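You operate a simulated robot arm through the tools that you are given. There is no shell and no other tool. Be economical: measure what you need, move in short steps, check, and stop when the job is done.

Carry out the task below with a simulated two-armed robot. There is one attempt and no reset: what you move stays moved.

JOB
Pick up the chive pot with one hand, pass it to the other hand and put it on the counter end of the work bench. Set down upright: chive pot.

It is judged by the outcome, as a careful person would: the job done as asked, and still so three seconds after it is handed in. It fails if anything else is knocked over, pushed out of place, dropped, spilled or broken.

ROBOT AND FRAMES
Two 7-joint arms with two-finger parallel grippers on one trunk, on a base that drives. Base frame: it is fixed to the floor where the robot stands at the start and does not move with it; the origin is under the middle of the robot, x ahead of it, y to its left, z up. Readings come in m, rad, newtons and seconds.
The left shoulder is at the start at [0.02, 0.113, 1.222], the right one opposite. Places, roughly: chive pot [2.25, 0, 0.25]; counter end of the work bench [0.9, -0.1, 0.8]. Payload 1.57 kg a hand.
The tool frame of a hand sits at the grasp point between the pads (the TCP): z along the fingers, y along the line on which they close. The tips reach 0.03 m beyond it. The gripper opens to 0.08 m. The fingers are 0.017 m wide and 0.012 m thick; the gripper's body (0.04 by 0.082 m) begins 0.08 m behind the TCP.
Orientation is that of the tool frame in the base frame, as [roll, pitch, yaw] about the fixed x, y, z axes, in that order (R = Rz(yaw) Ry(pitch) Rx(roll)). With the fingers straight down and closing along the base's y, the tool's x points along the base's -x, its y along +y and its z along -z.

CONTROLS
- The arms move only by the tool step_arm. It takes "left_motion", "right_motion" or both (then of equal length, played together; a hand with none holds still); each is a list that holds one entry, the list of rows, each a list of 7 numbers: the shift along the base's x, y, z in units of 40 mm (1.0 is 40 mm), then the turn, a rotation vector about the base's x, y, z in units of 5 degrees (1.0 is 5 degrees), then the opening, from 0 (shut) to 1 (fully open). In form: [[[tx, ty, tz, ax, ay, az, jaw], ...]]. A call has 1 to 8 rows; each row shifts and turns the commanded pose from where the row before left it. A call with a number of a shift or a turn outside -1 to 1 is refused whole. Rows are played at 5 a second. More than 0.05 m and 0.15 rad between two rows, or a gripper value outside its range, and nothing of the call is played. A pose out of reach is approached as far as the arm can. The call stops where the force on the tool passes 40 N (or 10 N more than at its start, if that is more) or the arm is blocked; 0.2 s more then pass. Each finger travels about 0.045 m/s and halts on what it meets, pressing with about 36 N; the grip force reading is that of the motor and also rises with nothing between the fingers. The clock runs only during rows and for 0.2 s after the last one: add rows that do not move to give the fingers time. The reply holds the time, the measured pose of the TCP, the force on the tool along the base axes, the opening and the grip force, in the units named above and with some noise, with the torque about the TCP (base axes, N m) and any sound that the robot's microphone picked up.
- Cameras (640 x 400 px; columns grow to the right, rows downward): "scene" is now at [0.0935, 0.0094, 1.3333]; the picture's right is [0.10, -1.00, 0.00], its down [-0.70, -0.07, -0.71] and it looks along [0.71, 0.07, -0.70] (base axes); focal length 251 px, centre (320, 200). "left" rides on the left gripper at [0.072, 0.007, -0.122] in its tool frame; the picture's right is [-0.09, 1.00, 0.00], its down [-0.84, -0.08, -0.54] and it looks along [-0.54, -0.05, 0.84] (tool axes); focal length 238 px, centre (320, 200). "right" rides on the right gripper at [0.072, -0.007, -0.122] in its tool frame; the picture's right is [0.09, 1.00, 0.00], its down [-0.84, 0.08, -0.54] and it looks along [-0.54, 0.05, 0.84] (tool axes); focal length 238 px, centre (320, 200).
- get_image(camera): a new picture of that camera. It takes no simulated time.
- lift_body(by): slides the trunk up (or, below 0, down) by that many m; the arms and the scene camera ride with it, the base frame stays. It gives what a move gives, with no picture.
- base_move(legs): drives the robot by 1 to 6 legs, each [ahead, left, turn to the left] in m, m and rad, along the robot's own axes; the way and the turn of a leg run together, so that a leg with both is an arc; at most 1.5 m and 3.142 rad a leg. The arms and the cameras ride along, it lands a little off, and it stops where it bumps. It gives what a move gives.
- turn_head(pan, tilt): turns the head with the scene camera to pan (to the left, within 1.396 rad either way) and tilt (down, from -0.506 to 1.204), counted from straight ahead of the robot. It gives what a move gives.
- point_at(camera, pixels): for up to 12 pixels [column, row] of the newest picture of that camera ("zoom" is the newest enlarged one), the place [x, y, z] in the base frame of the surface seen there, good to about 0.002 m. It takes no simulated time.
- inspect(camera, box): a new picture of the part [left, top, right, bottom] of that camera's present view, enlarged. It takes no simulated time.
- finish_job(): hands the job in; it is judged then, once.

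Work in short steps. Measure before you move; look again where a grasp or a placing could have gone wrong, and mend it. You have 80 turns and 78 pictures in all, those below and enlarged ones among them. Open the grippers and draw the arms clear of the work before you hand the job in, unless the task says otherwise; then end with one line.

The tools are called after "Emit:" as name(argument=value, ...) on one line, values as JSON. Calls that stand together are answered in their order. step_arm: Moves the arms, as the interface text tells. Its arguments: {"type":"object","properties":{"left_motion":{"type":"array","items":{"type":"array","items":{"type":"array","items":{"type":"number"}}}},"right_motion":{"type":"array","items":{"type":"array","items":{"type":"array","items":{"type":"number"}}}}},"required":[]} The other tools are called the same way: lift_body (by) slides the trunk up or down; base_move (legs) drives the base; turn_head (pan, tilt) turns the head that bears the scene camera; get_image (camera) takes a picture; point_at (camera, pixels) gives the place of the surface under pixels of a picture; inspect (camera, box) takes an enlarged picture of a part of a camera's view; finish_job () hands the job in.

At the start:

```text
time_s: 0.0
left_tcp_pos: [0.3986, 0.2046, 0.6176]
left_tcp_rot: [3.141, -0.001, -3.141]
left_contact_force: [-0.5, 0.2, -0.3]
left_wrist_torque: [-0.01, 0.02, 0.04]
left_opening: 0.0802
left_grasp_force: 0.1
right_tcp_pos: [0.3578, -0.1819, 0.5662]
right_tcp_rot: [-3.14, -0.001, -3.14]
right_contact_force: [0.1, -0.5, -0.1]
right_wrist_torque: [-0.02, -0.02, 0.04]
right_opening: 0.0801
right_grasp_force: 0.1
trunk travel left (down, up): [-0.275, 0.295]
robot x, y, heading: [-0.0001, 0.0001, -0.002]
head pan, tilt: [0.099, 0.777]
```

scene: 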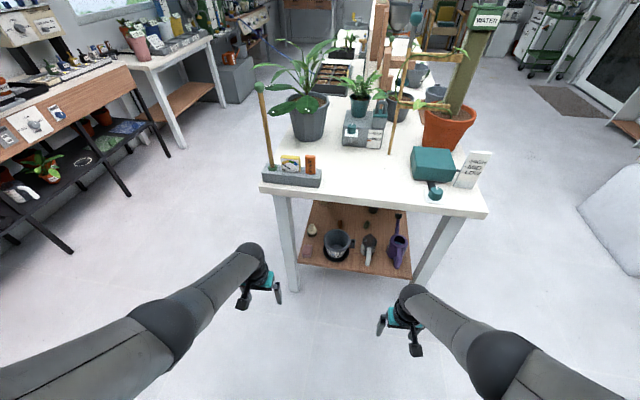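
right: 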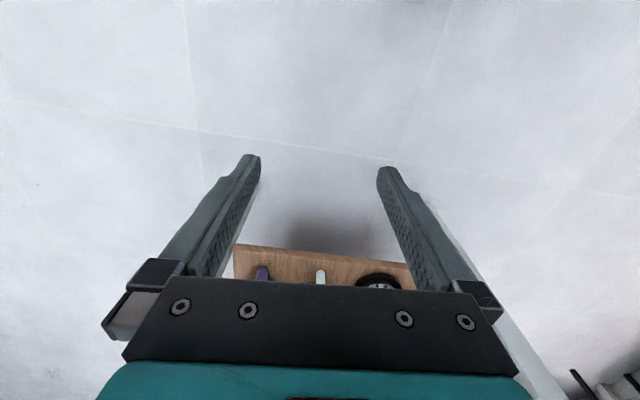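
left: 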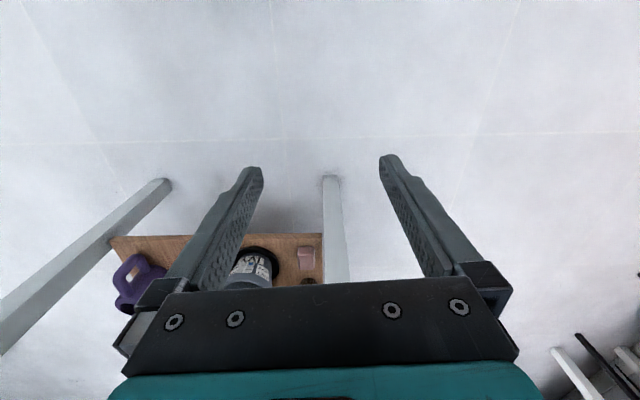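

The work bench's near end is ahead of me; the chive pot should be at about x=2.25, z=0.25, probably on the low shelf at the far end. I measure the bench and look further ahead.

Emit:
point_at(camera="scene", pixels=[[262, 186], [486, 214], [370, 185], [320, 150], [335, 215], [290, 180], [435, 165], [360, 105], [330, 265], [410, 270], [310, 205], [380, 150]])

Emit:
turn_head(pan=0.0, tilt=0.4)

Emit:
get_image(camera="scene")

```text
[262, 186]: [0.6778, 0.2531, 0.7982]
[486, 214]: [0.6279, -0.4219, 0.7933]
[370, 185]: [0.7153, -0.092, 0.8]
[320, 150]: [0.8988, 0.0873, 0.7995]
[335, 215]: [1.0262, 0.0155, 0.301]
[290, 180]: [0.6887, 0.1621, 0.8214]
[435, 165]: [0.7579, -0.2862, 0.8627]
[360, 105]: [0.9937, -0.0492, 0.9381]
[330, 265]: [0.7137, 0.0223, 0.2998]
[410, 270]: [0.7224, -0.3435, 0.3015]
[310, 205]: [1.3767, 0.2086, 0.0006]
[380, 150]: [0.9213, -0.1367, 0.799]
```

```text
time_s: 0.8
left_tcp_pos: [0.3986, 0.2046, 0.616]
left_tcp_rot: [-3.14, 0.001, 3.141]
left_contact_force: [0.7, 0.5, 0.5]
left_wrist_torque: [0.0, -0.01, -0.01]
left_opening: 0.0798
left_grasp_force: 0.0
right_tcp_pos: [0.3584, -0.1817, 0.5664]
right_tcp_rot: [3.141, 0.0, -3.141]
right_contact_force: [-0.4, -0.2, 0.2]
right_wrist_torque: [-0.03, -0.01, 0.01]
right_opening: 0.0799
right_grasp_force: 0.2
trunk travel left (down, up): [-0.275, 0.295]
robot x, y, heading: [-0.0004, 0.0037, -0.003]
head pan, tilt: [0.0, 0.4]
```

```text
74 pictures are left
```

scene: 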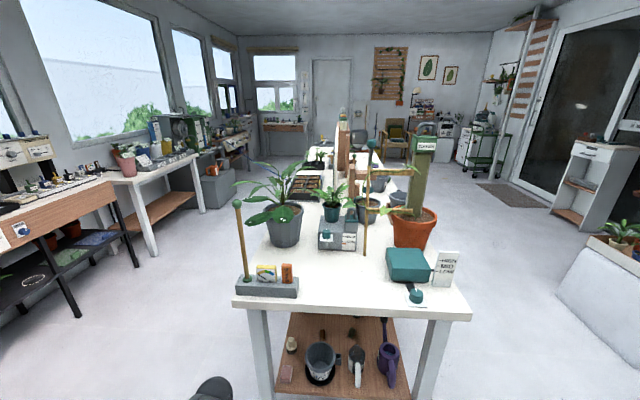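

The bench is long and the pot isn't obvious; I enlarge the middle of the view.

Emit:
inspect(camera="scene", box=[220, 100, 480, 262])

Emit:
inspect(camera="scene", box=[240, 290, 480, 400])

```text
2.46 times, centred on (350, 181) of scene
```

zoom: 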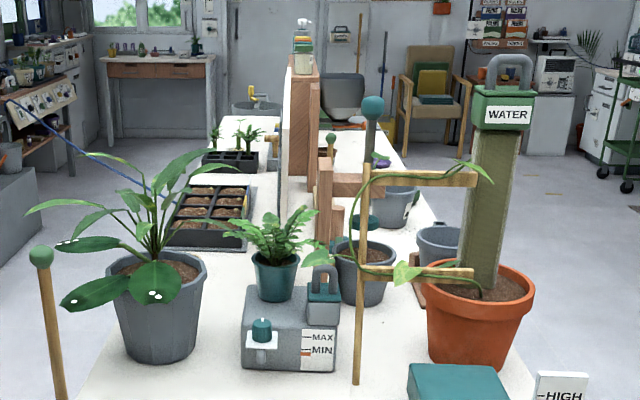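

```text
2.67 times, centred on (360, 345) of scene
```

zoom: 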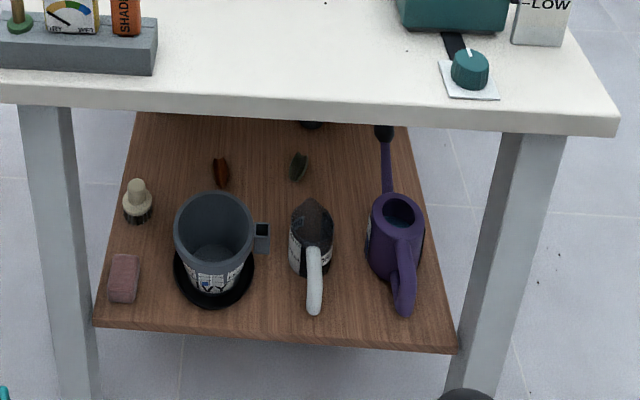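

I measure the bench extents and the aisles on each side from the scene picture.

Emit:
point_at(camera="scene", pixels=[[312, 152], [385, 160], [438, 245], [258, 230], [150, 250], [200, 160], [100, 190], [550, 275], [560, 210], [225, 180], [345, 160], [60, 370]])

Emit:
turn_head(pan=0.7, tilt=0.5)

Emit:
get_image(camera="scene")

```text
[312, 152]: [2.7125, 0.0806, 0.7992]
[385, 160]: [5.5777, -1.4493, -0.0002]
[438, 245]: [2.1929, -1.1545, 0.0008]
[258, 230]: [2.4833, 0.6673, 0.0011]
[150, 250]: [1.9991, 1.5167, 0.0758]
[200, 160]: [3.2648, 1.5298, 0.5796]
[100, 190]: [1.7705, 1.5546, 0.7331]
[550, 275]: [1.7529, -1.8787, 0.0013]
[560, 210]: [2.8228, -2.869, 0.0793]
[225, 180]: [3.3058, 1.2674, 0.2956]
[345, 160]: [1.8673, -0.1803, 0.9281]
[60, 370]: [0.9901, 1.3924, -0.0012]
```

```text
time_s: 1.9
left_tcp_pos: [0.399, 0.2041, 0.616]
left_tcp_rot: [3.141, 0.0, 3.141]
left_contact_force: [-0.2, -0.3, -0.1]
left_wrist_torque: [0.0, -0.02, -0.04]
left_opening: 0.0802
left_grasp_force: 0.1
right_tcp_pos: [0.3567, -0.1818, 0.5656]
right_tcp_rot: [-3.142, -0.001, -3.14]
right_contact_force: [-0.2, 0.0, -0.8]
right_wrist_torque: [0.01, -0.01, 0.01]
right_opening: 0.0799
right_grasp_force: 0.0
trunk travel left (down, up): [-0.275, 0.295]
robot x, y, heading: [-0.0011, 0.0037, -0.0]
head pan, tilt: [0.7, 0.499]
```

```text
71 pictures are left
```

scene: 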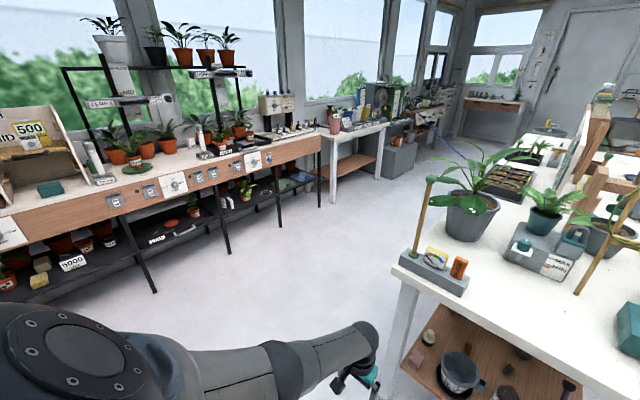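

The left aisle looks clear. I check the left benches' front edges before driving in.

Emit:
point_at(camera="scene", pixels=[[5, 250], [155, 290], [230, 253], [330, 205], [320, 145], [110, 208], [380, 175], [400, 270], [490, 300]])

Emit:
base_move(legs=[[0, 0.8, 0]])

Emit:
turn_head(pan=-0.4, tilt=0.5)

Emit:
get_image(camera="scene")

```text
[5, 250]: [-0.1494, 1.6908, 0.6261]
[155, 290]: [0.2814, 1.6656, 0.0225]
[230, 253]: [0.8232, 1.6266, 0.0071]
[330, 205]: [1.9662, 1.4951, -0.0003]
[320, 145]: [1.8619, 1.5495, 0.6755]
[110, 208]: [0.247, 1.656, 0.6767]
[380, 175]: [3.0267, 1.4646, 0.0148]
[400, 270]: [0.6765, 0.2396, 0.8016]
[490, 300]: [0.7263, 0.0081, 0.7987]
```

```text
time_s: 6.2
left_tcp_pos: [0.3981, 1.0127, 0.6165]
left_tcp_rot: [-3.142, 0.002, -3.139]
left_contact_force: [-0.1, 0.3, -0.4]
left_wrist_torque: [0.01, -0.01, -0.02]
left_opening: 0.08
left_grasp_force: 0.0
right_tcp_pos: [0.357, 0.6264, 0.5661]
right_tcp_rot: [3.141, -0.001, -3.14]
right_contact_force: [-0.1, 0.3, -0.1]
right_wrist_torque: [-0.03, 0.0, -0.05]
right_opening: 0.0802
right_grasp_force: 0.1
trunk travel left (down, up): [-0.275, 0.295]
robot x, y, heading: [-0.0019, 0.8085, 0.008]
head pan, tilt: [0.7, 0.499]
```

```text
time_s: 7.6
left_tcp_pos: [0.3986, 1.0131, 0.6166]
left_tcp_rot: [-3.141, 0.0, -3.139]
left_contact_force: [0.6, 0.1, -1.0]
left_wrist_torque: [0.05, 0.0, 0.0]
left_opening: 0.0801
left_grasp_force: 0.0
right_tcp_pos: [0.3567, 0.6261, 0.566]
right_tcp_rot: [-3.14, -0.001, -3.14]
right_contact_force: [-0.1, 0.1, 0.5]
right_wrist_torque: [0.03, 0.0, 0.03]
right_opening: 0.0801
right_grasp_force: 0.1
trunk travel left (down, up): [-0.275, 0.295]
robot x, y, heading: [-0.0002, 0.8098, -0.001]
head pan, tilt: [-0.4, 0.499]
```

```text
70 pictures are left
```

scene: 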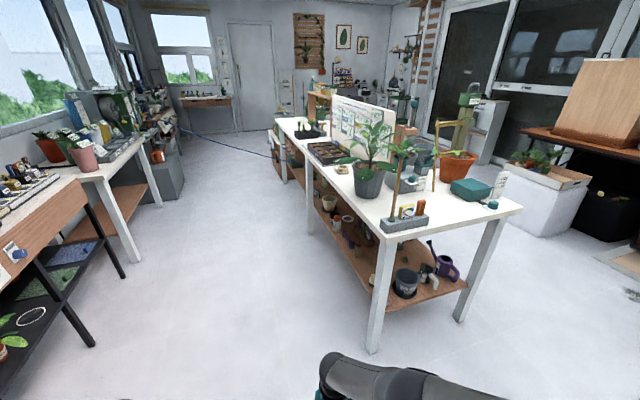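

A bench with a shelf shows, then further pieces; also a blue cord strung across the aisle. I enlarge that region.

Emit:
inspect(camera="scene", box=[170, 80, 410, 260])

Emit:
point_at(camera="scene", pixels=[[310, 232], [284, 180], [273, 150], [300, 180], [285, 122], [210, 142], [255, 154], [330, 205], [240, 220]])

```text
2.22 times, centred on (290, 170) of scene
```

zoom: 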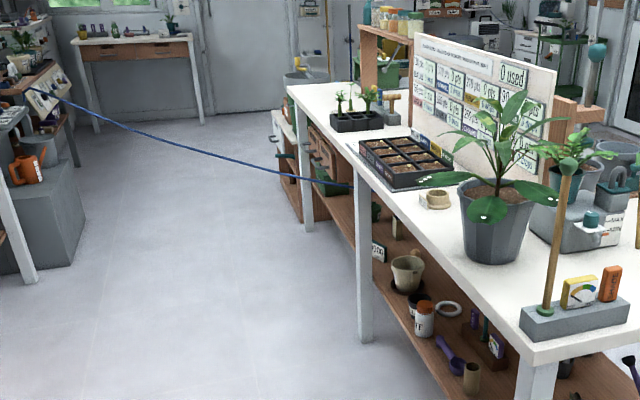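

```text
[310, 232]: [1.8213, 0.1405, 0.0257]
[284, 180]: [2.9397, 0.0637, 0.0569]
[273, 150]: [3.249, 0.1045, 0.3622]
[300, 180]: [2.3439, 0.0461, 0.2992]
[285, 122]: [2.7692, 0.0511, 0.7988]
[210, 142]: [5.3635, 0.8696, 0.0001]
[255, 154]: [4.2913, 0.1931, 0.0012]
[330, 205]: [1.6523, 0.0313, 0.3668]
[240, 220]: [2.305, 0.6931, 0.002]
```

The shelf under the bench runs along; the pot should be on it near x=2.25. I locate the cord and candidates in the zoomed picture.

Emit:
point_at(camera="zoom", pixels=[[100, 115], [200, 150], [300, 178], [345, 186], [407, 270], [376, 212], [398, 228], [378, 252], [425, 315], [330, 188], [417, 300], [60, 97]])

Emit:
base_move(legs=[[1.2, 0.0, 0]])

Emit:
turn_head(pan=-0.6, tilt=0.6)

Emit:
get_image(camera="scene")

```text
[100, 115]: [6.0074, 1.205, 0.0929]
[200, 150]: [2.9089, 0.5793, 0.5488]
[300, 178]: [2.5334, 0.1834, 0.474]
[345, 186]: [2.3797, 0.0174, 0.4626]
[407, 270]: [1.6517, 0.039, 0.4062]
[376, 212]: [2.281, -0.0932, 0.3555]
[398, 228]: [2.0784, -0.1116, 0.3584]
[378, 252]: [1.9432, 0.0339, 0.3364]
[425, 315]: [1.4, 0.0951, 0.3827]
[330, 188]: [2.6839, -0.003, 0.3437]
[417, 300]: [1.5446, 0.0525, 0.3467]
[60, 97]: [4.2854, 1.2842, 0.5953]
```

```text
time_s: 13.7
left_tcp_pos: [1.6106, 0.999, 0.6172]
left_tcp_rot: [3.141, 0.001, 3.125]
left_contact_force: [-1.7, 0.8, 0.8]
left_wrist_torque: [0.0, -0.01, 0.0]
left_opening: 0.0798
left_grasp_force: 0.2
right_tcp_pos: [1.5623, 0.6128, 0.5655]
right_tcp_rot: [-3.141, 0.0, 3.128]
right_contact_force: [0.3, 0.3, 0.0]
right_wrist_torque: [-0.04, -0.03, 0.0]
right_opening: 0.08
right_grasp_force: 0.0
trunk travel left (down, up): [-0.275, 0.295]
robot x, y, heading: [1.2092, 0.7972, -0.011]
head pan, tilt: [-0.4, 0.499]
```

```text
time_s: 14.4
left_tcp_pos: [1.6103, 0.9985, 0.6176]
left_tcp_rot: [3.14, 0.001, 3.129]
left_contact_force: [0.9, 0.1, -0.2]
left_wrist_torque: [0.01, 0.0, 0.04]
left_opening: 0.0799
left_grasp_force: 0.0
right_tcp_pos: [1.5626, 0.6134, 0.5667]
right_tcp_rot: [-3.141, 0.001, 3.126]
right_contact_force: [-0.6, 0.3, 0.7]
right_wrist_torque: [-0.03, 0.02, 0.01]
right_opening: 0.08
right_grasp_force: 0.0
trunk travel left (down, up): [-0.275, 0.295]
robot x, y, heading: [1.2056, 0.8022, -0.023]
head pan, tilt: [-0.6, 0.6]
```

```text
68 pictures are left
```

scene: 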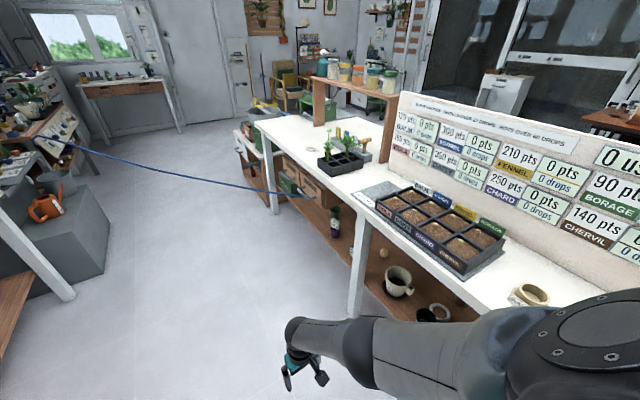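

Cord ends near (315,197) under the bench; something with green on the shelf at (335,222). I enlarge.

Emit:
inspect(camera="scene", box=[230, 160, 430, 310])

Emit:
point_at(camera="zoom", pixels=[[335, 200], [330, 260], [270, 125], [200, 100], [100, 92], [340, 170]])

```text
2.67 times, centred on (330, 235) of scene
```

zoom: 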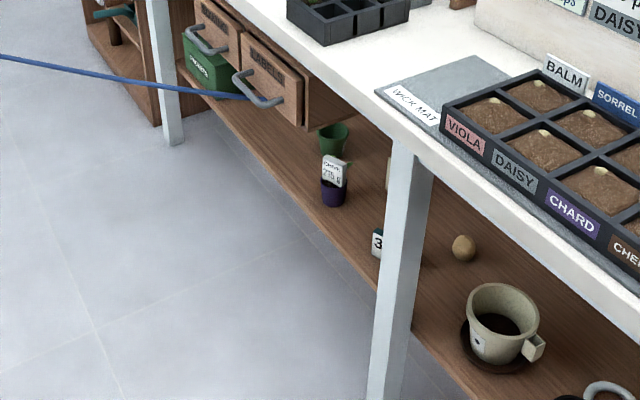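

```text
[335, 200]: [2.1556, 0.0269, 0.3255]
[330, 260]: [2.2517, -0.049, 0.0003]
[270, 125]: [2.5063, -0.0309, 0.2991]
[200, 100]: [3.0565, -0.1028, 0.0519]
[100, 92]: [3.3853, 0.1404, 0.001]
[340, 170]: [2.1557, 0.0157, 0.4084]
```

There's a purple labelled pot at about (2.155, 0.02) and a green pot behind. I zoom on the labels.

Emit:
inspect(camera="scene", box=[318, 195, 378, 260])

Emit:
point_at(camera="zoom", pixels=[[320, 50], [320, 130], [320, 200], [320, 280]])

```text
6.15 times, centred on (348, 228) of scene
```

zoom: 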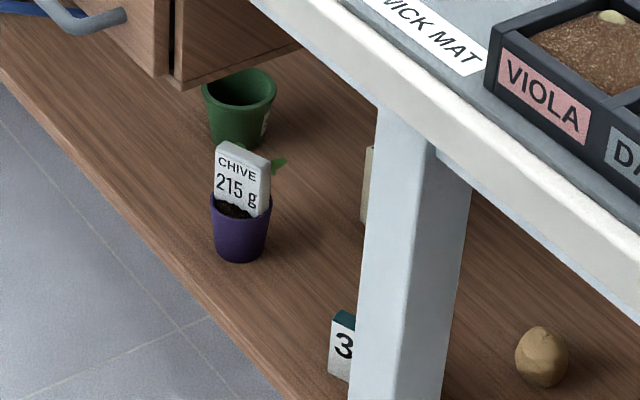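

```text
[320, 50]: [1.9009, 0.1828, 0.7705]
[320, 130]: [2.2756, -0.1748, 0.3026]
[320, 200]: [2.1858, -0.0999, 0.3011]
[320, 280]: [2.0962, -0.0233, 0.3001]
```

The chive pot is the purple one (label "CHIVE 215 g") at about (2.15, 0.02) on the shelf. I turn to face the bench, then slide left (+x) along the aisle, keeping clear of the cord, and look.

Emit:
base_move(legs=[[0, 0, -1.55], [0, 0.93, 0]])

Emit:
turn_head(pan=0.0, tilt=0.8)

Emit:
get_image(camera="scene")

```text
time_s: 23.0
left_tcp_pos: [2.3433, 0.4122, 0.6161]
left_tcp_rot: [3.141, -0.001, 1.577]
left_contact_force: [-0.7, 0.3, 0.0]
left_wrist_torque: [-0.01, -0.01, -0.01]
left_opening: 0.08
left_grasp_force: 0.0
right_tcp_pos: [1.9562, 0.4535, 0.5659]
right_tcp_rot: [-3.141, 0.0, 1.577]
right_contact_force: [0.1, -0.6, -0.4]
right_wrist_torque: [0.02, 0.0, -0.01]
right_opening: 0.0802
right_grasp_force: 0.1
trunk travel left (down, up): [-0.275, 0.295]
robot x, y, heading: [2.1303, 0.8101, -1.565]
head pan, tilt: [-0.6, 0.6]
```

```text
time_s: 24.0
left_tcp_pos: [2.341, 0.4121, 0.6173]
left_tcp_rot: [-3.141, 0.0, 1.576]
left_contact_force: [-0.4, 0.2, -0.9]
left_wrist_torque: [-0.01, 0.02, -0.01]
left_opening: 0.0797
left_grasp_force: 0.0
right_tcp_pos: [1.9561, 0.4532, 0.5664]
right_tcp_rot: [-3.141, 0.0, 1.577]
right_contact_force: [0.5, -0.2, 0.0]
right_wrist_torque: [0.02, -0.02, -0.02]
right_opening: 0.0802
right_grasp_force: 0.1
trunk travel left (down, up): [-0.275, 0.295]
robot x, y, heading: [2.1314, 0.8096, -1.568]
head pan, tilt: [0.0, 0.799]
```

```text
65 pictures are left
```

scene: 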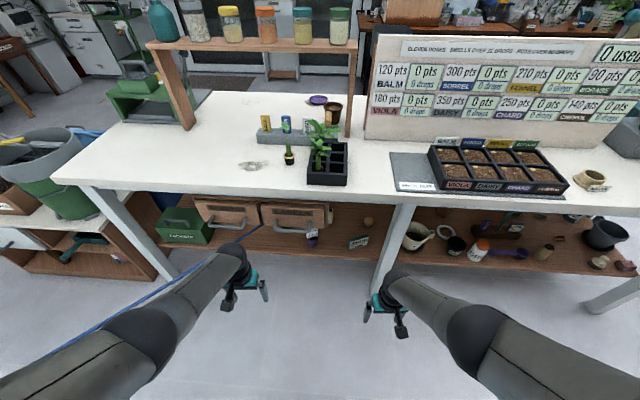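

The pot is near (312,238); the cord runs from (250,232) to (20,370), near the left arm. I zoom in and measure the cord before lowering anything.

Emit:
inspect(camera="scene", box=[230, 180, 410, 290])

Emit:
point_at(camera="scene", pixels=[[256, 229], [200, 262], [150, 294], [100, 325], [60, 347], [310, 232], [312, 242], [320, 260], [205, 262], [295, 229], [290, 218], [400, 205]])

```text
3.56 times, centred on (320, 235) of scene
```

zoom: 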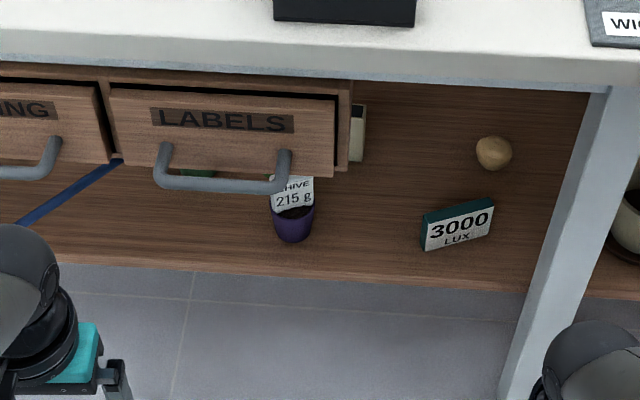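

```text
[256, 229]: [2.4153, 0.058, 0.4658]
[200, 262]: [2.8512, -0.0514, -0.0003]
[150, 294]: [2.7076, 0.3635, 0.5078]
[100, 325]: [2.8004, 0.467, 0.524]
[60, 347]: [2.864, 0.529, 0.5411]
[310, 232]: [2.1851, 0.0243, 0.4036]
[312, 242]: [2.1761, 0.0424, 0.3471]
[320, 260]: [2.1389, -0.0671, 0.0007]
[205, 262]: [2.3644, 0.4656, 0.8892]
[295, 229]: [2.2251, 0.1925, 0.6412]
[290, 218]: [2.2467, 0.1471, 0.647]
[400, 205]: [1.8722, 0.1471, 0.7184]
```

I measure the drawer, handle and pot in the zoom, plus the left elbow's position relative to the cord.

Emit:
point_at(camera="zoom", pixels=[[345, 172], [220, 188], [283, 165], [293, 225], [293, 240], [275, 215], [313, 215], [292, 200], [310, 182], [430, 235], [545, 290], [270, 265]])

Emit:
point_at(camera="scene", pixels=[[115, 335], [130, 320], [485, 335]])

```text
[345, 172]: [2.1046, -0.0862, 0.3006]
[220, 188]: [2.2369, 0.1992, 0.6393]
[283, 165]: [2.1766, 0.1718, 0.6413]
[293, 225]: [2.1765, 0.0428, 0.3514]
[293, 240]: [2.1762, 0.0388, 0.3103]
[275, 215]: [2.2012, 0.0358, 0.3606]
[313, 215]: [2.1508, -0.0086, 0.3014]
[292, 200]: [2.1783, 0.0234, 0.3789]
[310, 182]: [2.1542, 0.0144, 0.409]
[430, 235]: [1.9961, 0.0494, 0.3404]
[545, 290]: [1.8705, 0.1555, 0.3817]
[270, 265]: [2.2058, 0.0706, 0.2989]
```

```text
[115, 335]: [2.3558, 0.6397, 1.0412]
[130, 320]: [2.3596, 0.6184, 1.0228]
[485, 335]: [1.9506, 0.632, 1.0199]
```

Pot: centre about (2.177, 0.016), rim radius ≈0.026, rim z≈0.36, shelf 0.30; tag up to 0.41. I draw the left hand back and tilt the right hand's fingers forward (about −x) while still clear of the bench.

Emit:
step_arm(left_motion=[[[0, 1, 0, 0, 0, 0, 0.5], [0, 1, 0, 0, 0, 0, 0.3], [0, 1, 0, 0, 0, 0, 0.1], [0, 1, 0, 0, 0, 0, 0], [0, 0, 0, 0, 0, 0, 0], [0, 0, 0, 0, 0, 0, 0], [0, 0, 0, 0, 0, 0, 0], [0, 0, 0, 0, 0, 0, 0]]], right_motion=[[[0, 0, 0, -1, 0, 0, 1], [0, 0, 0, -1, 0, 0, 1], [0, 0, 0, -1, 0, 0, 1], [0, 0, 0, -1, 0, 0, 1], [0, 0, 0, -1, 0, 0, 1], [0, 0, 0, -1, 0, 0, 1], [0, 0, 0, -1, 0, 0, 1], [0, 0, 0, -1, 0, 0, 1]]])

Emit:
lift_body(by=-0.2)

```text
time_s: 25.8
left_tcp_pos: [2.3429, 0.5737, 0.6167]
left_tcp_rot: [3.141, 0.0, 1.576]
left_contact_force: [1.0, 0.4, -0.5]
left_wrist_torque: [-0.01, -0.01, 0.0]
left_opening: 0.0
left_grasp_force: 21.3
right_tcp_pos: [1.9566, 0.4533, 0.5669]
right_tcp_rot: [-3.137, 0.699, 1.577]
right_contact_force: [0.1, -0.3, -0.5]
right_wrist_torque: [0.01, -0.02, -0.02]
right_opening: 0.0798
right_grasp_force: 0.1
trunk travel left (down, up): [-0.275, 0.295]
robot x, y, heading: [2.1376, 0.8109, -1.565]
head pan, tilt: [0.0, 0.799]
```

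```text
time_s: 28.0
left_tcp_pos: [2.341, 0.5733, 0.4172]
left_tcp_rot: [-3.141, -0.001, 1.575]
left_contact_force: [0.2, 0.0, 0.6]
left_wrist_torque: [-0.04, -0.03, 0.05]
left_opening: 0.0
left_grasp_force: 21.2
right_tcp_pos: [1.9558, 0.453, 0.3668]
right_tcp_rot: [-3.137, 0.7, 1.578]
right_contact_force: [-0.7, 0.4, 0.5]
right_wrist_torque: [0.02, -0.02, -0.01]
right_opening: 0.0799
right_grasp_force: 0.0
trunk travel left (down, up): [-0.075, 0.495]
robot x, y, heading: [2.1339, 0.809, -1.566]
head pan, tilt: [0.0, 0.799]
```

Right hand tilted 40° from vertical. I continue to 80° (fingers nearly horizontal) while shifting +x toward the pot's x=2.177.

Emit:
step_arm(right_motion=[[[0.7, 0, 0, -1, 0, 0, 1], [0.7, 0, 0, -1, 0, 0, 1], [0.7, 0, 0, -1, 0, 0, 1], [0.7, 0, 0, -1, 0, 0, 1], [0.7, 0, 0, -1, 0, 0, 1], [0.7, 0, 0, -1, 0, 0, 1], [0.7, 0, 0, -1, 0, 0, 1], [0.6, 0, 0, -1, 0, 0, 1]]])

Emit:
get_image(camera="right")

Emit:
get_image(camera="scene")

```text
time_s: 29.3
left_tcp_pos: [2.3426, 0.5736, 0.4179]
left_tcp_rot: [3.142, 0.001, 1.577]
left_contact_force: [-0.6, -0.7, -0.8]
left_wrist_torque: [0.0, 0.0, -0.01]
left_opening: 0.0003
left_grasp_force: 21.3
right_tcp_pos: [2.002, 0.4407, 0.4016]
right_tcp_rot: [-2.796, 1.128, 1.864]
right_contact_force: [-0.1, -0.3, -0.1]
right_wrist_torque: [0.03, -0.02, 0.01]
right_opening: 0.08
right_grasp_force: 0.1
right hand out of reach, approached as far as the arm can: row 3, 4, 5, 6
trunk travel left (down, up): [-0.075, 0.495]
robot x, y, heading: [2.1337, 0.8097, -1.562]
head pan, tilt: [0.0, 0.799]
stopped in row 6 (right hand): the arm was blocked; the commanded pose is now the measured one
```

```text
63 pictures are left
```

right: 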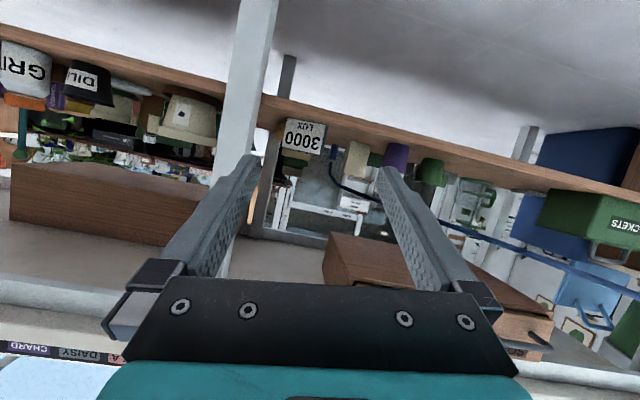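

```text
62 pictures are left
```

scene: 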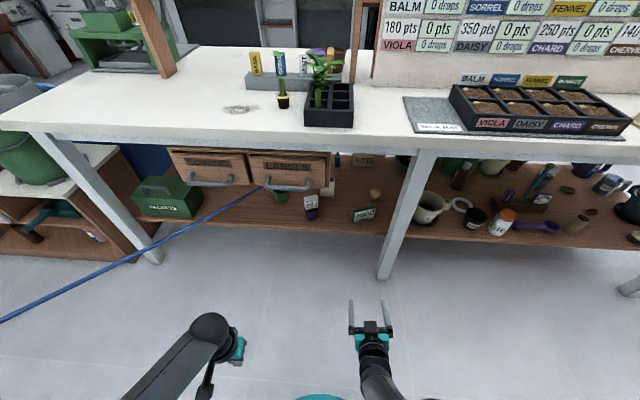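

The wrist can't go near-horizontal with the arm folded like this (image upside-down, camera beneath the hand). I'll use a 45° downward approach, yawed 30° toward +x to keep the forearm clear of the drawer. First reorient in free space, and draw the left hand further back.

Emit:
step_arm(left_motion=[[[0, 0.5, 0.5, 0, 0, 0, 0], [0, 0.5, 0.5, 0, 0, 0, 0], [0, 0.5, 0.5, 0, 0, 0, 0], [0, 0.5, 0.5, 0, 0, 0, 0], [0, 0, 0.5, 0, 0, 0, 0], [0, 0, 0.5, 0, 0, 0, 0]]], right_motion=[[[0, 0, 0, 0.73, -0.1, 0.985, 1], [0, 0, 0, 0.73, -0.1, 0.985, 1], [0, 0, 0, 0.73, -0.1, 0.985, 1], [0, 0, 0, 0.73, -0.1, 0.985, 1], [0, 0, 0, 0.73, -0.1, 0.985, 1], [0, 0, 0, 0.73, -0.1, 0.985, 1]]])

Emit:
lift_body(by=-0.07)

```text
time_s: 30.7
left_tcp_pos: [2.3421, 0.6545, 0.5391]
left_tcp_rot: [3.141, 0.0, 1.576]
left_contact_force: [0.0, 0.4, 1.0]
left_wrist_torque: [0.02, 0.01, -0.03]
left_opening: 0.0
left_grasp_force: 21.0
right_tcp_pos: [2.0023, 0.4407, 0.4026]
right_tcp_rot: [3.136, 0.797, 2.092]
right_contact_force: [0.4, 0.1, -0.5]
right_wrist_torque: [0.0, 0.01, 0.0]
right_opening: 0.08
right_grasp_force: 0.1
trunk travel left (down, up): [-0.075, 0.495]
robot x, y, heading: [2.1371, 0.8115, -1.564]
head pan, tilt: [0.0, 0.799]
```

```text
time_s: 31.8
left_tcp_pos: [2.3418, 0.6543, 0.4688]
left_tcp_rot: [3.141, -0.001, 1.578]
left_contact_force: [-0.2, 0.2, -0.3]
left_wrist_torque: [0.0, -0.01, -0.01]
left_opening: 0.0
left_grasp_force: 21.1
right_tcp_pos: [2.0038, 0.4409, 0.3333]
right_tcp_rot: [3.136, 0.798, 2.093]
right_contact_force: [0.3, 0.1, 0.7]
right_wrist_torque: [0.05, -0.04, 0.0]
right_opening: 0.08
right_grasp_force: 0.1
trunk travel left (down, up): [-0.005, 0.565]
robot x, y, heading: [2.1359, 0.8077, -1.561]
head pan, tilt: [0.0, 0.799]
```

Orientation is as wanted. I raise the right hand 0.1 m, then drive 0.2 m toward the bench and 0.05 m to −x.

Emit:
step_arm(right_motion=[[[0.5, 0, 1, 0, 0, 0, 1], [0.5, 0, 1, 0, 0, 0, 1], [0.5, 0, 0.5, 0, 0, 0, 1]]])

Emit:
base_move(legs=[[0.2, -0.05, 0]])

Emit:
turn_head(pan=0.1, tilt=0.95)

Emit:
get_image(camera="right")

Emit:
get_image(camera="scene")

```text
time_s: 32.6
left_tcp_pos: [2.3422, 0.6533, 0.4685]
left_tcp_rot: [-3.141, -0.001, 1.576]
left_contact_force: [-0.2, -0.5, -0.2]
left_wrist_torque: [-0.03, -0.01, 0.02]
left_opening: 0.0
left_grasp_force: 21.9
right_tcp_pos: [2.0612, 0.44, 0.4334]
right_tcp_rot: [3.137, 0.795, 2.094]
right_contact_force: [0.2, 0.1, -0.9]
right_wrist_torque: [-0.03, 0.0, 0.01]
right_opening: 0.0801
right_grasp_force: 0.0
trunk travel left (down, up): [-0.005, 0.565]
robot x, y, heading: [2.1338, 0.8092, -1.564]
head pan, tilt: [0.0, 0.799]
```

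```text
time_s: 34.2
left_tcp_pos: [2.2947, 0.4539, 0.4671]
left_tcp_rot: [-3.141, 0.0, 1.577]
left_contact_force: [-0.2, 0.8, 0.8]
left_wrist_torque: [0.02, 0.01, 0.01]
left_opening: 0.0
left_grasp_force: 21.6
right_tcp_pos: [2.014, 0.2393, 0.4332]
right_tcp_rot: [3.138, 0.799, 2.095]
right_contact_force: [0.7, -0.2, 0.1]
right_wrist_torque: [0.01, -0.04, 0.0]
right_opening: 0.08
right_grasp_force: 0.0
trunk travel left (down, up): [-0.005, 0.565]
robot x, y, heading: [2.0895, 0.6096, -1.565]
head pan, tilt: [0.0, 0.799]
```

```text
time_s: 34.9
left_tcp_pos: [2.2934, 0.453, 0.4678]
left_tcp_rot: [-3.141, 0.0, 1.58]
left_contact_force: [-1.2, 0.5, -0.2]
left_wrist_torque: [0.02, 0.01, 0.01]
left_opening: 0.0002
left_grasp_force: 21.8
right_tcp_pos: [2.0155, 0.239, 0.4326]
right_tcp_rot: [3.138, 0.798, 2.094]
right_contact_force: [-0.2, -1.0, -0.6]
right_wrist_torque: [0.02, -0.02, 0.03]
right_opening: 0.0802
right_grasp_force: 0.0
trunk travel left (down, up): [-0.005, 0.565]
robot x, y, heading: [2.0879, 0.6097, -1.564]
head pan, tilt: [0.099, 0.949]
```

```text
61 pictures are left
```

right: 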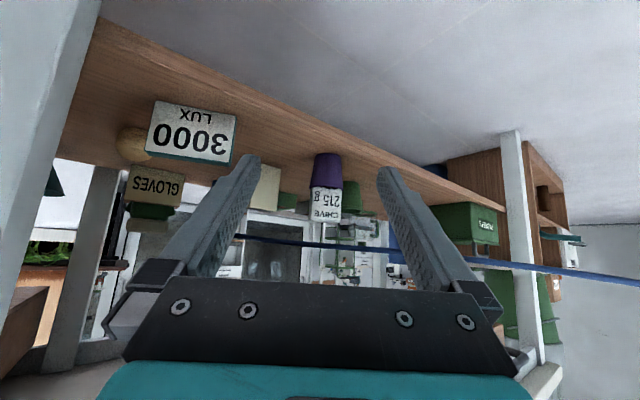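

```text
60 pictures are left
```

scene: 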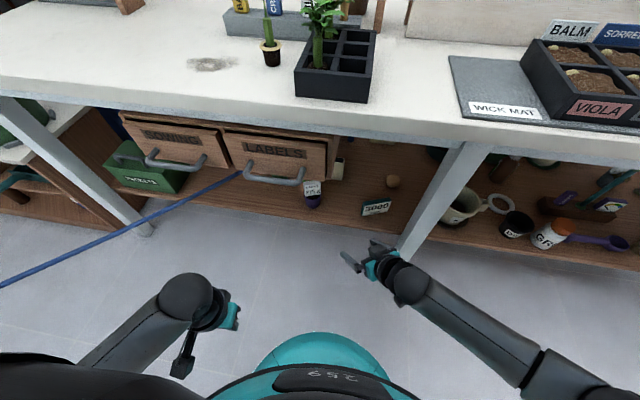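

The right camera (picture inverted) has the pot in view at (327,170). I measure it and its neighbours.

Emit:
inspect(camera="right", box=[225, 130, 405, 240])

Emit:
point_at(camera="right", pixels=[[327, 157], [326, 170], [325, 183], [316, 170], [341, 170], [325, 200], [326, 212], [270, 190], [195, 130], [352, 195], [310, 205], [342, 205]])

```text
3.56 times, centred on (315, 185) of right
```

zoom: 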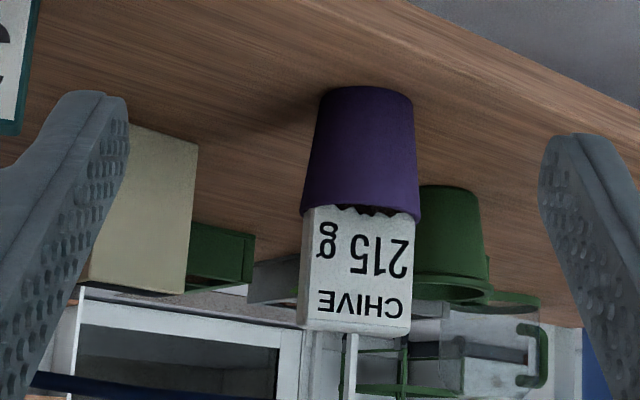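

```text
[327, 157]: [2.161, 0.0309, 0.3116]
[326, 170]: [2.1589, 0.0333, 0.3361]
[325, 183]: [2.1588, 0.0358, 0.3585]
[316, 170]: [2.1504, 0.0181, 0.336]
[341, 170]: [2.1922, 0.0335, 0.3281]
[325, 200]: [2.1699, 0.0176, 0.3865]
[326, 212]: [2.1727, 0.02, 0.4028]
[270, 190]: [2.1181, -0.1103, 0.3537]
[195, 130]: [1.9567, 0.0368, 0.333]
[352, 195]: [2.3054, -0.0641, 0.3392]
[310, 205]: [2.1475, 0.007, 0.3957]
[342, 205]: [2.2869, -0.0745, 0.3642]
```

Pot mid-body centre ≈(2.175, 0.016), rim z≈0.365, tag faces my hand. I advance to a pre-grasp ~0.11 m short while flattening the hand toward 25° below horizontal.

Emit:
step_arm(right_motion=[[[0.52, -0.64, -0.24, -0.69, -0.4, 0, 1], [0.52, -0.64, -0.24, -0.69, -0.4, 0, 1], [0.52, -0.64, -0.24, -0.69, -0.4, 0, 1], [0.52, -0.64, -0.24, -0.69, -0.4, 0, 1], [0.52, -0.64, -0.24, -0.69, -0.4, 0, 1]]])

Emit:
get_image(camera="right")

Emit:
get_image(camera="scene")

```text
time_s: 36.1
left_tcp_pos: [2.2945, 0.4536, 0.4693]
left_tcp_rot: [3.139, 0.0, 1.578]
left_contact_force: [-0.1, 0.5, -0.2]
left_wrist_torque: [-0.03, -0.02, 0.01]
left_opening: 0.0
left_grasp_force: 21.3
right_tcp_pos: [2.1201, 0.1168, 0.4186]
right_tcp_rot: [3.139, 1.148, 2.095]
right_contact_force: [-0.4, 0.0, -0.7]
right_wrist_torque: [-0.06, -0.03, -0.01]
right_opening: 0.0799
right_grasp_force: 0.1
right hand out of reach, approached as far as the arm can: row 5
trunk travel left (down, up): [-0.005, 0.565]
robot x, y, heading: [2.0877, 0.613, -1.558]
head pan, tilt: [0.099, 0.949]
```

```text
58 pictures are left
```

right: 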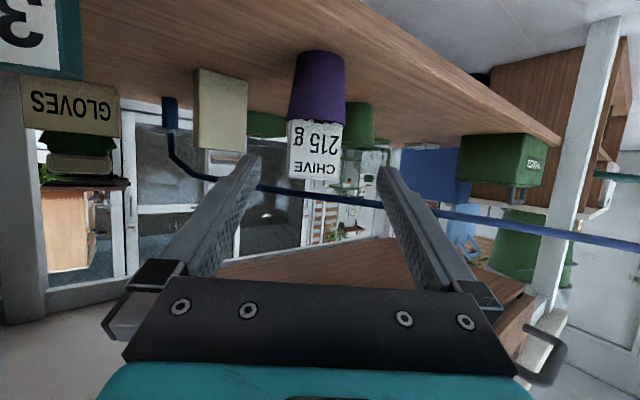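

```text
57 pictures are left
```

scene: 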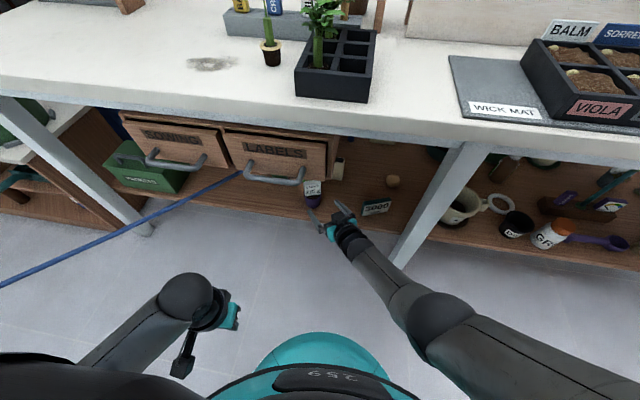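

Pose is fine but the arm runs out of reach lower down. I pull the hand back 0.07 m and bring the base 0.07 m nearer.

Emit:
step_arm(right_motion=[[[0, 0.9, 0, 0, 0, 0, 1], [0, 0.9, 0, 0, 0, 0, 1]]])

Emit:
base_move(legs=[[0.08, 0, 0]])

Emit:
step_arm(right_motion=[[[0, 0, -0.5, 0, 0, 0, 1], [0, 0, -0.5, 0, 0, 0, 1]]])

```text
time_s: 36.7
left_tcp_pos: [2.2955, 0.4539, 0.4681]
left_tcp_rot: [-3.141, 0.001, 1.578]
left_contact_force: [0.2, 0.3, 0.3]
left_wrist_torque: [0.01, -0.01, 0.0]
left_opening: 0.0
left_grasp_force: 21.7
right_tcp_pos: [2.1211, 0.1893, 0.4178]
right_tcp_rot: [3.137, 1.146, 2.094]
right_contact_force: [-0.6, -0.4, -0.1]
right_wrist_torque: [-0.03, 0.04, -0.01]
right_opening: 0.0802
right_grasp_force: 0.0
trunk travel left (down, up): [-0.005, 0.565]
robot x, y, heading: [2.0873, 0.6115, -1.561]
head pan, tilt: [0.099, 0.949]
```

```text
time_s: 37.8
left_tcp_pos: [2.2948, 0.3727, 0.4682]
left_tcp_rot: [-3.141, -0.001, 1.578]
left_contact_force: [-0.2, -0.6, -0.3]
left_wrist_torque: [-0.03, 0.01, 0.01]
left_opening: 0.0002
left_grasp_force: 21.3
right_tcp_pos: [2.1199, 0.1094, 0.4166]
right_tcp_rot: [3.135, 1.145, 2.092]
right_contact_force: [-0.2, 0.1, -1.6]
right_wrist_torque: [0.0, -0.02, 0.0]
right_opening: 0.08
right_grasp_force: 0.0
trunk travel left (down, up): [-0.005, 0.565]
robot x, y, heading: [2.0883, 0.5271, -1.567]
head pan, tilt: [0.099, 0.949]
```

```text
time_s: 38.4
left_tcp_pos: [2.2943, 0.3722, 0.4676]
left_tcp_rot: [-3.142, -0.001, 1.577]
left_contact_force: [-0.1, -0.6, 0.0]
left_wrist_torque: [0.01, 0.0, -0.02]
left_opening: 0.0
left_grasp_force: 21.8
right_tcp_pos: [2.12, 0.1088, 0.3783]
right_tcp_rot: [3.136, 1.146, 2.094]
right_contact_force: [-1.0, 0.1, -0.3]
right_wrist_torque: [0.01, 0.0, 0.0]
right_opening: 0.0801
right_grasp_force: 0.0
trunk travel left (down, up): [-0.005, 0.565]
robot x, y, heading: [2.0862, 0.5306, -1.568]
head pan, tilt: [0.099, 0.949]
```

Reach is fine now. I advance two thirds of the way to the pot and check alignment.

Emit:
step_arm(right_motion=[[[0.46, -0.775, -0.383, 0, 0, 0, 1], [0.46, -0.775, -0.383, 0, 0, 0, 1]]])

Emit:
get_image(camera="right")

Emit:
inspect(camera="scene", box=[230, 120, 430, 260])

```text
time_s: 39.0
left_tcp_pos: [2.294, 0.3722, 0.468]
left_tcp_rot: [-3.14, 0.001, 1.576]
left_contact_force: [0.0, 0.5, 0.1]
left_wrist_torque: [0.02, 0.02, 0.0]
left_opening: 0.0002
left_grasp_force: 21.4
right_tcp_pos: [2.1368, 0.0881, 0.3829]
right_tcp_rot: [-3.141, 1.141, 2.097]
right_contact_force: [0.8, -0.7, -1.0]
right_wrist_torque: [0.02, -0.02, 0.01]
right_opening: 0.08
right_grasp_force: 0.0
right hand out of reach, approached as far as the arm can: row 1, 2
trunk travel left (down, up): [-0.005, 0.565]
robot x, y, heading: [2.0889, 0.534, -1.568]
head pan, tilt: [0.099, 0.949]
```

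```text
56 pictures are left
```

right: 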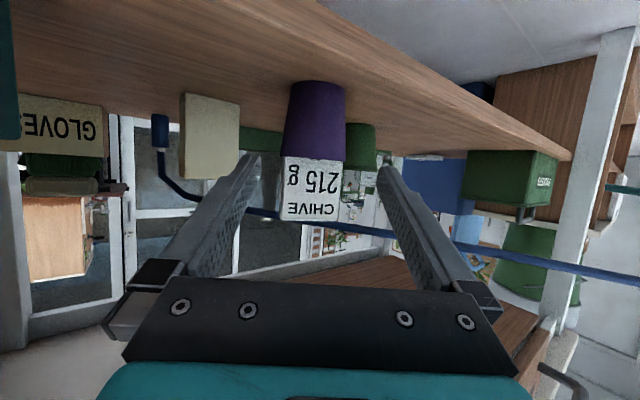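

```text
2.86 times, centred on (330, 190) of scene
```

zoom: 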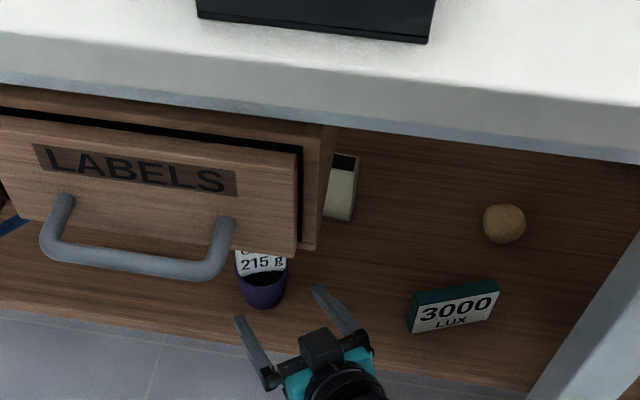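

Reach limit again (shoulder-to-wrist distance). I check how much room the base has before moving nearer.

Emit:
get_image(camera="scene")

Emit:
point_at(camera="scene", pixels=[[330, 335], [325, 345], [300, 340], [360, 345], [385, 290], [420, 315], [280, 395], [333, 222], [345, 205], [430, 345]])

```text
54 pictures are left
```

scene: 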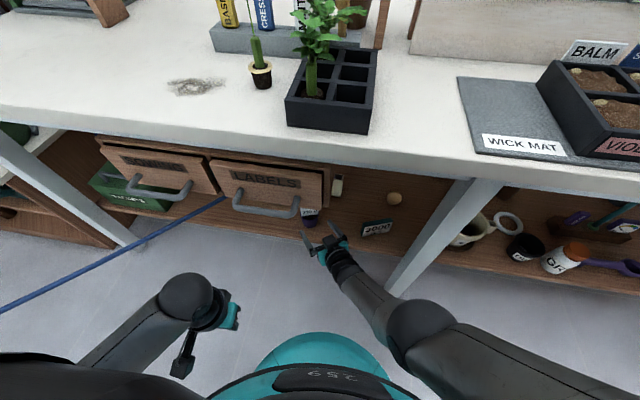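

```text
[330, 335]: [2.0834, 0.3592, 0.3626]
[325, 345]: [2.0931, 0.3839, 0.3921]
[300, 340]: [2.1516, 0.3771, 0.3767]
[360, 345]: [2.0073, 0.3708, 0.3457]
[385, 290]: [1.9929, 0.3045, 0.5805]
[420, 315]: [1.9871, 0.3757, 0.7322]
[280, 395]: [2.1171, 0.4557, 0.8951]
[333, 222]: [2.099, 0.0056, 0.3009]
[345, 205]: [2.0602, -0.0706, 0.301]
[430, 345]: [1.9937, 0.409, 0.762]
```

The arm is nearly straight, so I'll bring the right shoulder closer by turning the base 25° left and moving in. First I withdraw the hand and pre-rotate it so that it ends with the same heading, now 40° below horizontal.

Emit:
step_arm(right_motion=[[[-0.3, 0.95, 0.25, 0.57, 0.175, -1, 1], [-0.3, 0.95, 0.25, 0.57, 0.175, -1, 1], [-0.3, 0.95, 0.25, 0.57, 0.175, -1, 1], [-0.3, 0.95, 0.25, 0.57, 0.175, -1, 1], [-0.3, 0.95, 0.25, 0.57, 0.175, -1, 1]]])

Emit:
base_move(legs=[[0, 0, 0.436]])

Emit:
get_image(camera="scene")

```text
time_s: 40.0
left_tcp_pos: [2.2958, 0.3738, 0.4683]
left_tcp_rot: [-3.14, -0.002, 1.577]
left_contact_force: [-0.6, -0.3, 0.1]
left_wrist_torque: [0.0, 0.02, 0.01]
left_opening: 0.0002
left_grasp_force: 21.4
right_tcp_pos: [2.023, 0.2258, 0.405]
right_tcp_rot: [-2.869, 0.915, 2.064]
right_contact_force: [0.2, 0.2, -0.7]
right_wrist_torque: [0.02, 0.0, 0.06]
right_opening: 0.0803
right_grasp_force: 0.0
trunk travel left (down, up): [-0.005, 0.565]
robot x, y, heading: [2.0886, 0.5257, -1.565]
head pan, tilt: [0.099, 0.949]
stopped in row 5 (right hand): the arm was blocked; the commanded pose is now the measured one
```

```text
time_s: 41.6
left_tcp_pos: [2.3411, 0.4761, 0.4683]
left_tcp_rot: [3.142, 0.001, 2.012]
left_contact_force: [0.3, 0.5, 0.6]
left_wrist_torque: [0.01, 0.03, 0.01]
left_opening: 0.0
left_grasp_force: 21.4
right_tcp_pos: [2.158, 0.2265, 0.4035]
right_tcp_rot: [-2.867, 0.915, 2.502]
right_contact_force: [0.3, -0.1, 0.4]
right_wrist_torque: [0.0, 0.01, -0.01]
right_opening: 0.0801
right_grasp_force: 0.1
trunk travel left (down, up): [-0.005, 0.565]
robot x, y, heading: [2.0898, 0.5321, -1.132]
head pan, tilt: [0.099, 0.949]
```

```text
53 pictures are left
```

scene: 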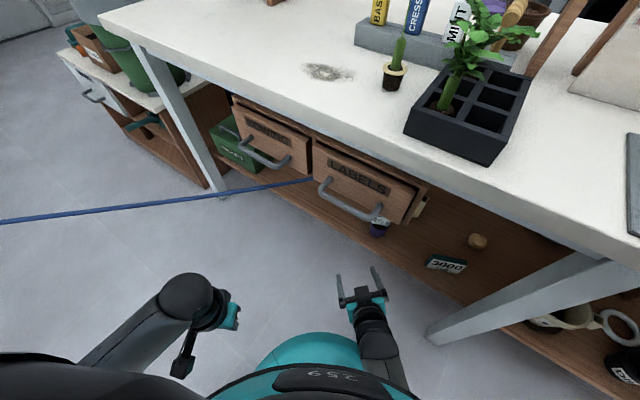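

The withdrawal stopped early (arm folded near the body), so I correct the hand orientation now while moving it forward to a free spot at (2.13, 0.13, 0.41).

Emit:
step_arm(right_motion=[[[-0.23, -0.8, 0.06, 0.58, -0.38, -0.74, 1], [-0.23, -0.8, 0.06, 0.58, -0.38, -0.74, 1], [-0.23, -0.8, 0.06, 0.58, -0.38, -0.74, 1]]])

Emit:
get_image(camera="right")

```text
time_s: 42.5
left_tcp_pos: [2.3418, 0.4749, 0.4682]
left_tcp_rot: [3.141, 0.0, 2.013]
left_contact_force: [0.6, 0.1, 0.3]
left_wrist_torque: [-0.03, -0.01, -0.01]
left_opening: 0.0002
left_grasp_force: 21.4
right_tcp_pos: [2.1299, 0.1306, 0.4106]
right_tcp_rot: [3.134, 0.867, 2.09]
right_contact_force: [-0.5, -0.5, 0.4]
right_wrist_torque: [0.01, -0.02, 0.04]
right_opening: 0.0803
right_grasp_force: 0.1
trunk travel left (down, up): [-0.005, 0.565]
robot x, y, heading: [2.0894, 0.5316, -1.126]
head pan, tilt: [0.099, 0.949]
```

```text
52 pictures are left
```

right: 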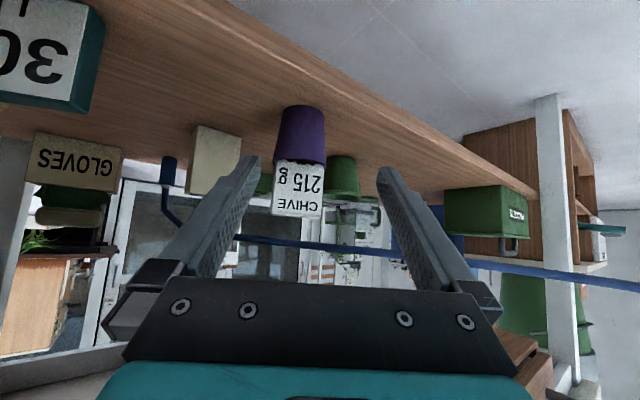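

Orientation good. I draw the hand back 0.045 m and move the base 0.09 m nearer the bench.

Emit:
step_arm(right_motion=[[[-0.5, 0.85, 0, 0, 0, 0, 1]]])

Emit:
base_move(legs=[[0.081, -0.039, 0]])

Emit:
step_arm(right_motion=[[[0, 0, -0.5, 0, 0, 0, 1]]])

Emit:
get_image(camera="right")

```text
time_s: 42.9
left_tcp_pos: [2.3415, 0.4759, 0.4672]
left_tcp_rot: [3.141, -0.002, 2.014]
left_contact_force: [-0.4, 0.0, 0.6]
left_wrist_torque: [0.0, 0.03, -0.01]
left_opening: 0.0002
left_grasp_force: 21.2
right_tcp_pos: [2.1094, 0.1654, 0.4116]
right_tcp_rot: [3.135, 0.867, 2.089]
right_contact_force: [0.7, -0.5, -0.2]
right_wrist_torque: [0.03, -0.02, 0.0]
right_opening: 0.0801
right_grasp_force: 0.2
trunk travel left (down, up): [-0.005, 0.565]
robot x, y, heading: [2.0869, 0.5309, -1.124]
head pan, tilt: [0.099, 0.949]
```

```text
time_s: 44.0
left_tcp_pos: [2.3402, 0.3855, 0.4682]
left_tcp_rot: [-3.141, -0.001, 2.012]
left_contact_force: [-0.3, 0.5, 0.9]
left_wrist_torque: [0.01, -0.02, 0.02]
left_opening: 0.0
left_grasp_force: 21.5
right_tcp_pos: [2.1083, 0.0756, 0.4109]
right_tcp_rot: [3.135, 0.866, 2.09]
right_contact_force: [-1.0, -0.1, 0.4]
right_wrist_torque: [0.01, -0.03, 0.03]
right_opening: 0.0798
right_grasp_force: 0.1
trunk travel left (down, up): [-0.005, 0.565]
robot x, y, heading: [2.0938, 0.4411, -1.127]
head pan, tilt: [0.099, 0.949]
```

```text
time_s: 44.4
left_tcp_pos: [2.34, 0.3858, 0.4683]
left_tcp_rot: [3.14, 0.0, 2.012]
left_contact_force: [-0.4, 0.6, -0.7]
left_wrist_torque: [0.01, -0.02, 0.02]
left_opening: 0.0
left_grasp_force: 21.5
right_tcp_pos: [2.1089, 0.0747, 0.3926]
right_tcp_rot: [3.136, 0.867, 2.091]
right_contact_force: [-0.1, -0.2, 0.0]
right_wrist_torque: [-0.04, -0.01, -0.02]
right_opening: 0.0801
right_grasp_force: 0.0
trunk travel left (down, up): [-0.005, 0.565]
robot x, y, heading: [2.0834, 0.439, -1.127]
head pan, tilt: [0.099, 0.949]
```

```text
51 pictures are left
```

right: 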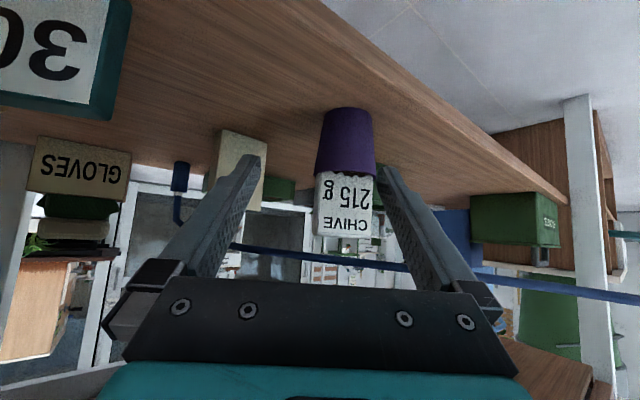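

Hand is 0.028 m off laterally; I correct that and then slide 2/3 of the way in.

Emit:
step_arm(right_motion=[[[0.6, 0.35, 0, 0, 0, 0, 1], [0.35, -0.61, -0.5, 0, 0, 0, 1]]])

Emit:
get_image(camera="right")

Emit:
point_at(camera="right", pixels=[[320, 100], [320, 120], [320, 140], [300, 130], [340, 130], [320, 170]])

```text
time_s: 45.0
left_tcp_pos: [2.341, 0.3851, 0.468]
left_tcp_rot: [-3.14, -0.001, 2.012]
left_contact_force: [-0.3, -0.5, -0.3]
left_wrist_torque: [0.01, 0.0, -0.02]
left_opening: 0.0
left_grasp_force: 21.1
right_tcp_pos: [2.147, 0.0628, 0.3717]
right_tcp_rot: [3.138, 0.865, 2.092]
right_contact_force: [1.1, 0.6, 0.4]
right_wrist_torque: [0.0, -0.01, 0.0]
right_opening: 0.0799
right_grasp_force: 0.0
trunk travel left (down, up): [-0.005, 0.565]
robot x, y, heading: [2.0874, 0.4385, -1.128]
head pan, tilt: [0.099, 0.949]
```

```text
50 pictures are left
```

right: 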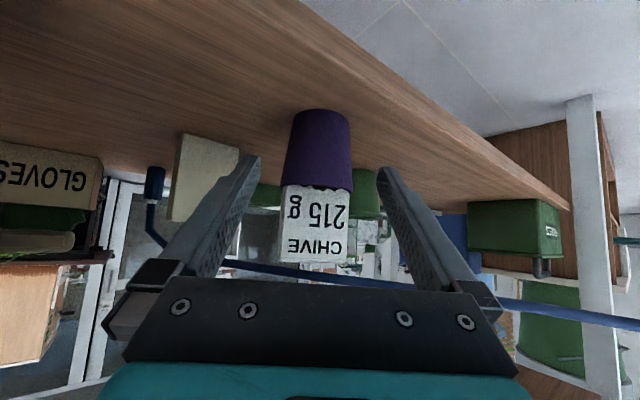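

```text
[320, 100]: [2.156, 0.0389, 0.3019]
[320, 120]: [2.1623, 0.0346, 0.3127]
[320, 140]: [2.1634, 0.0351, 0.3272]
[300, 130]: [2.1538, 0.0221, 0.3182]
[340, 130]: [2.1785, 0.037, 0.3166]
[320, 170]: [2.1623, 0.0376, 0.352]
```

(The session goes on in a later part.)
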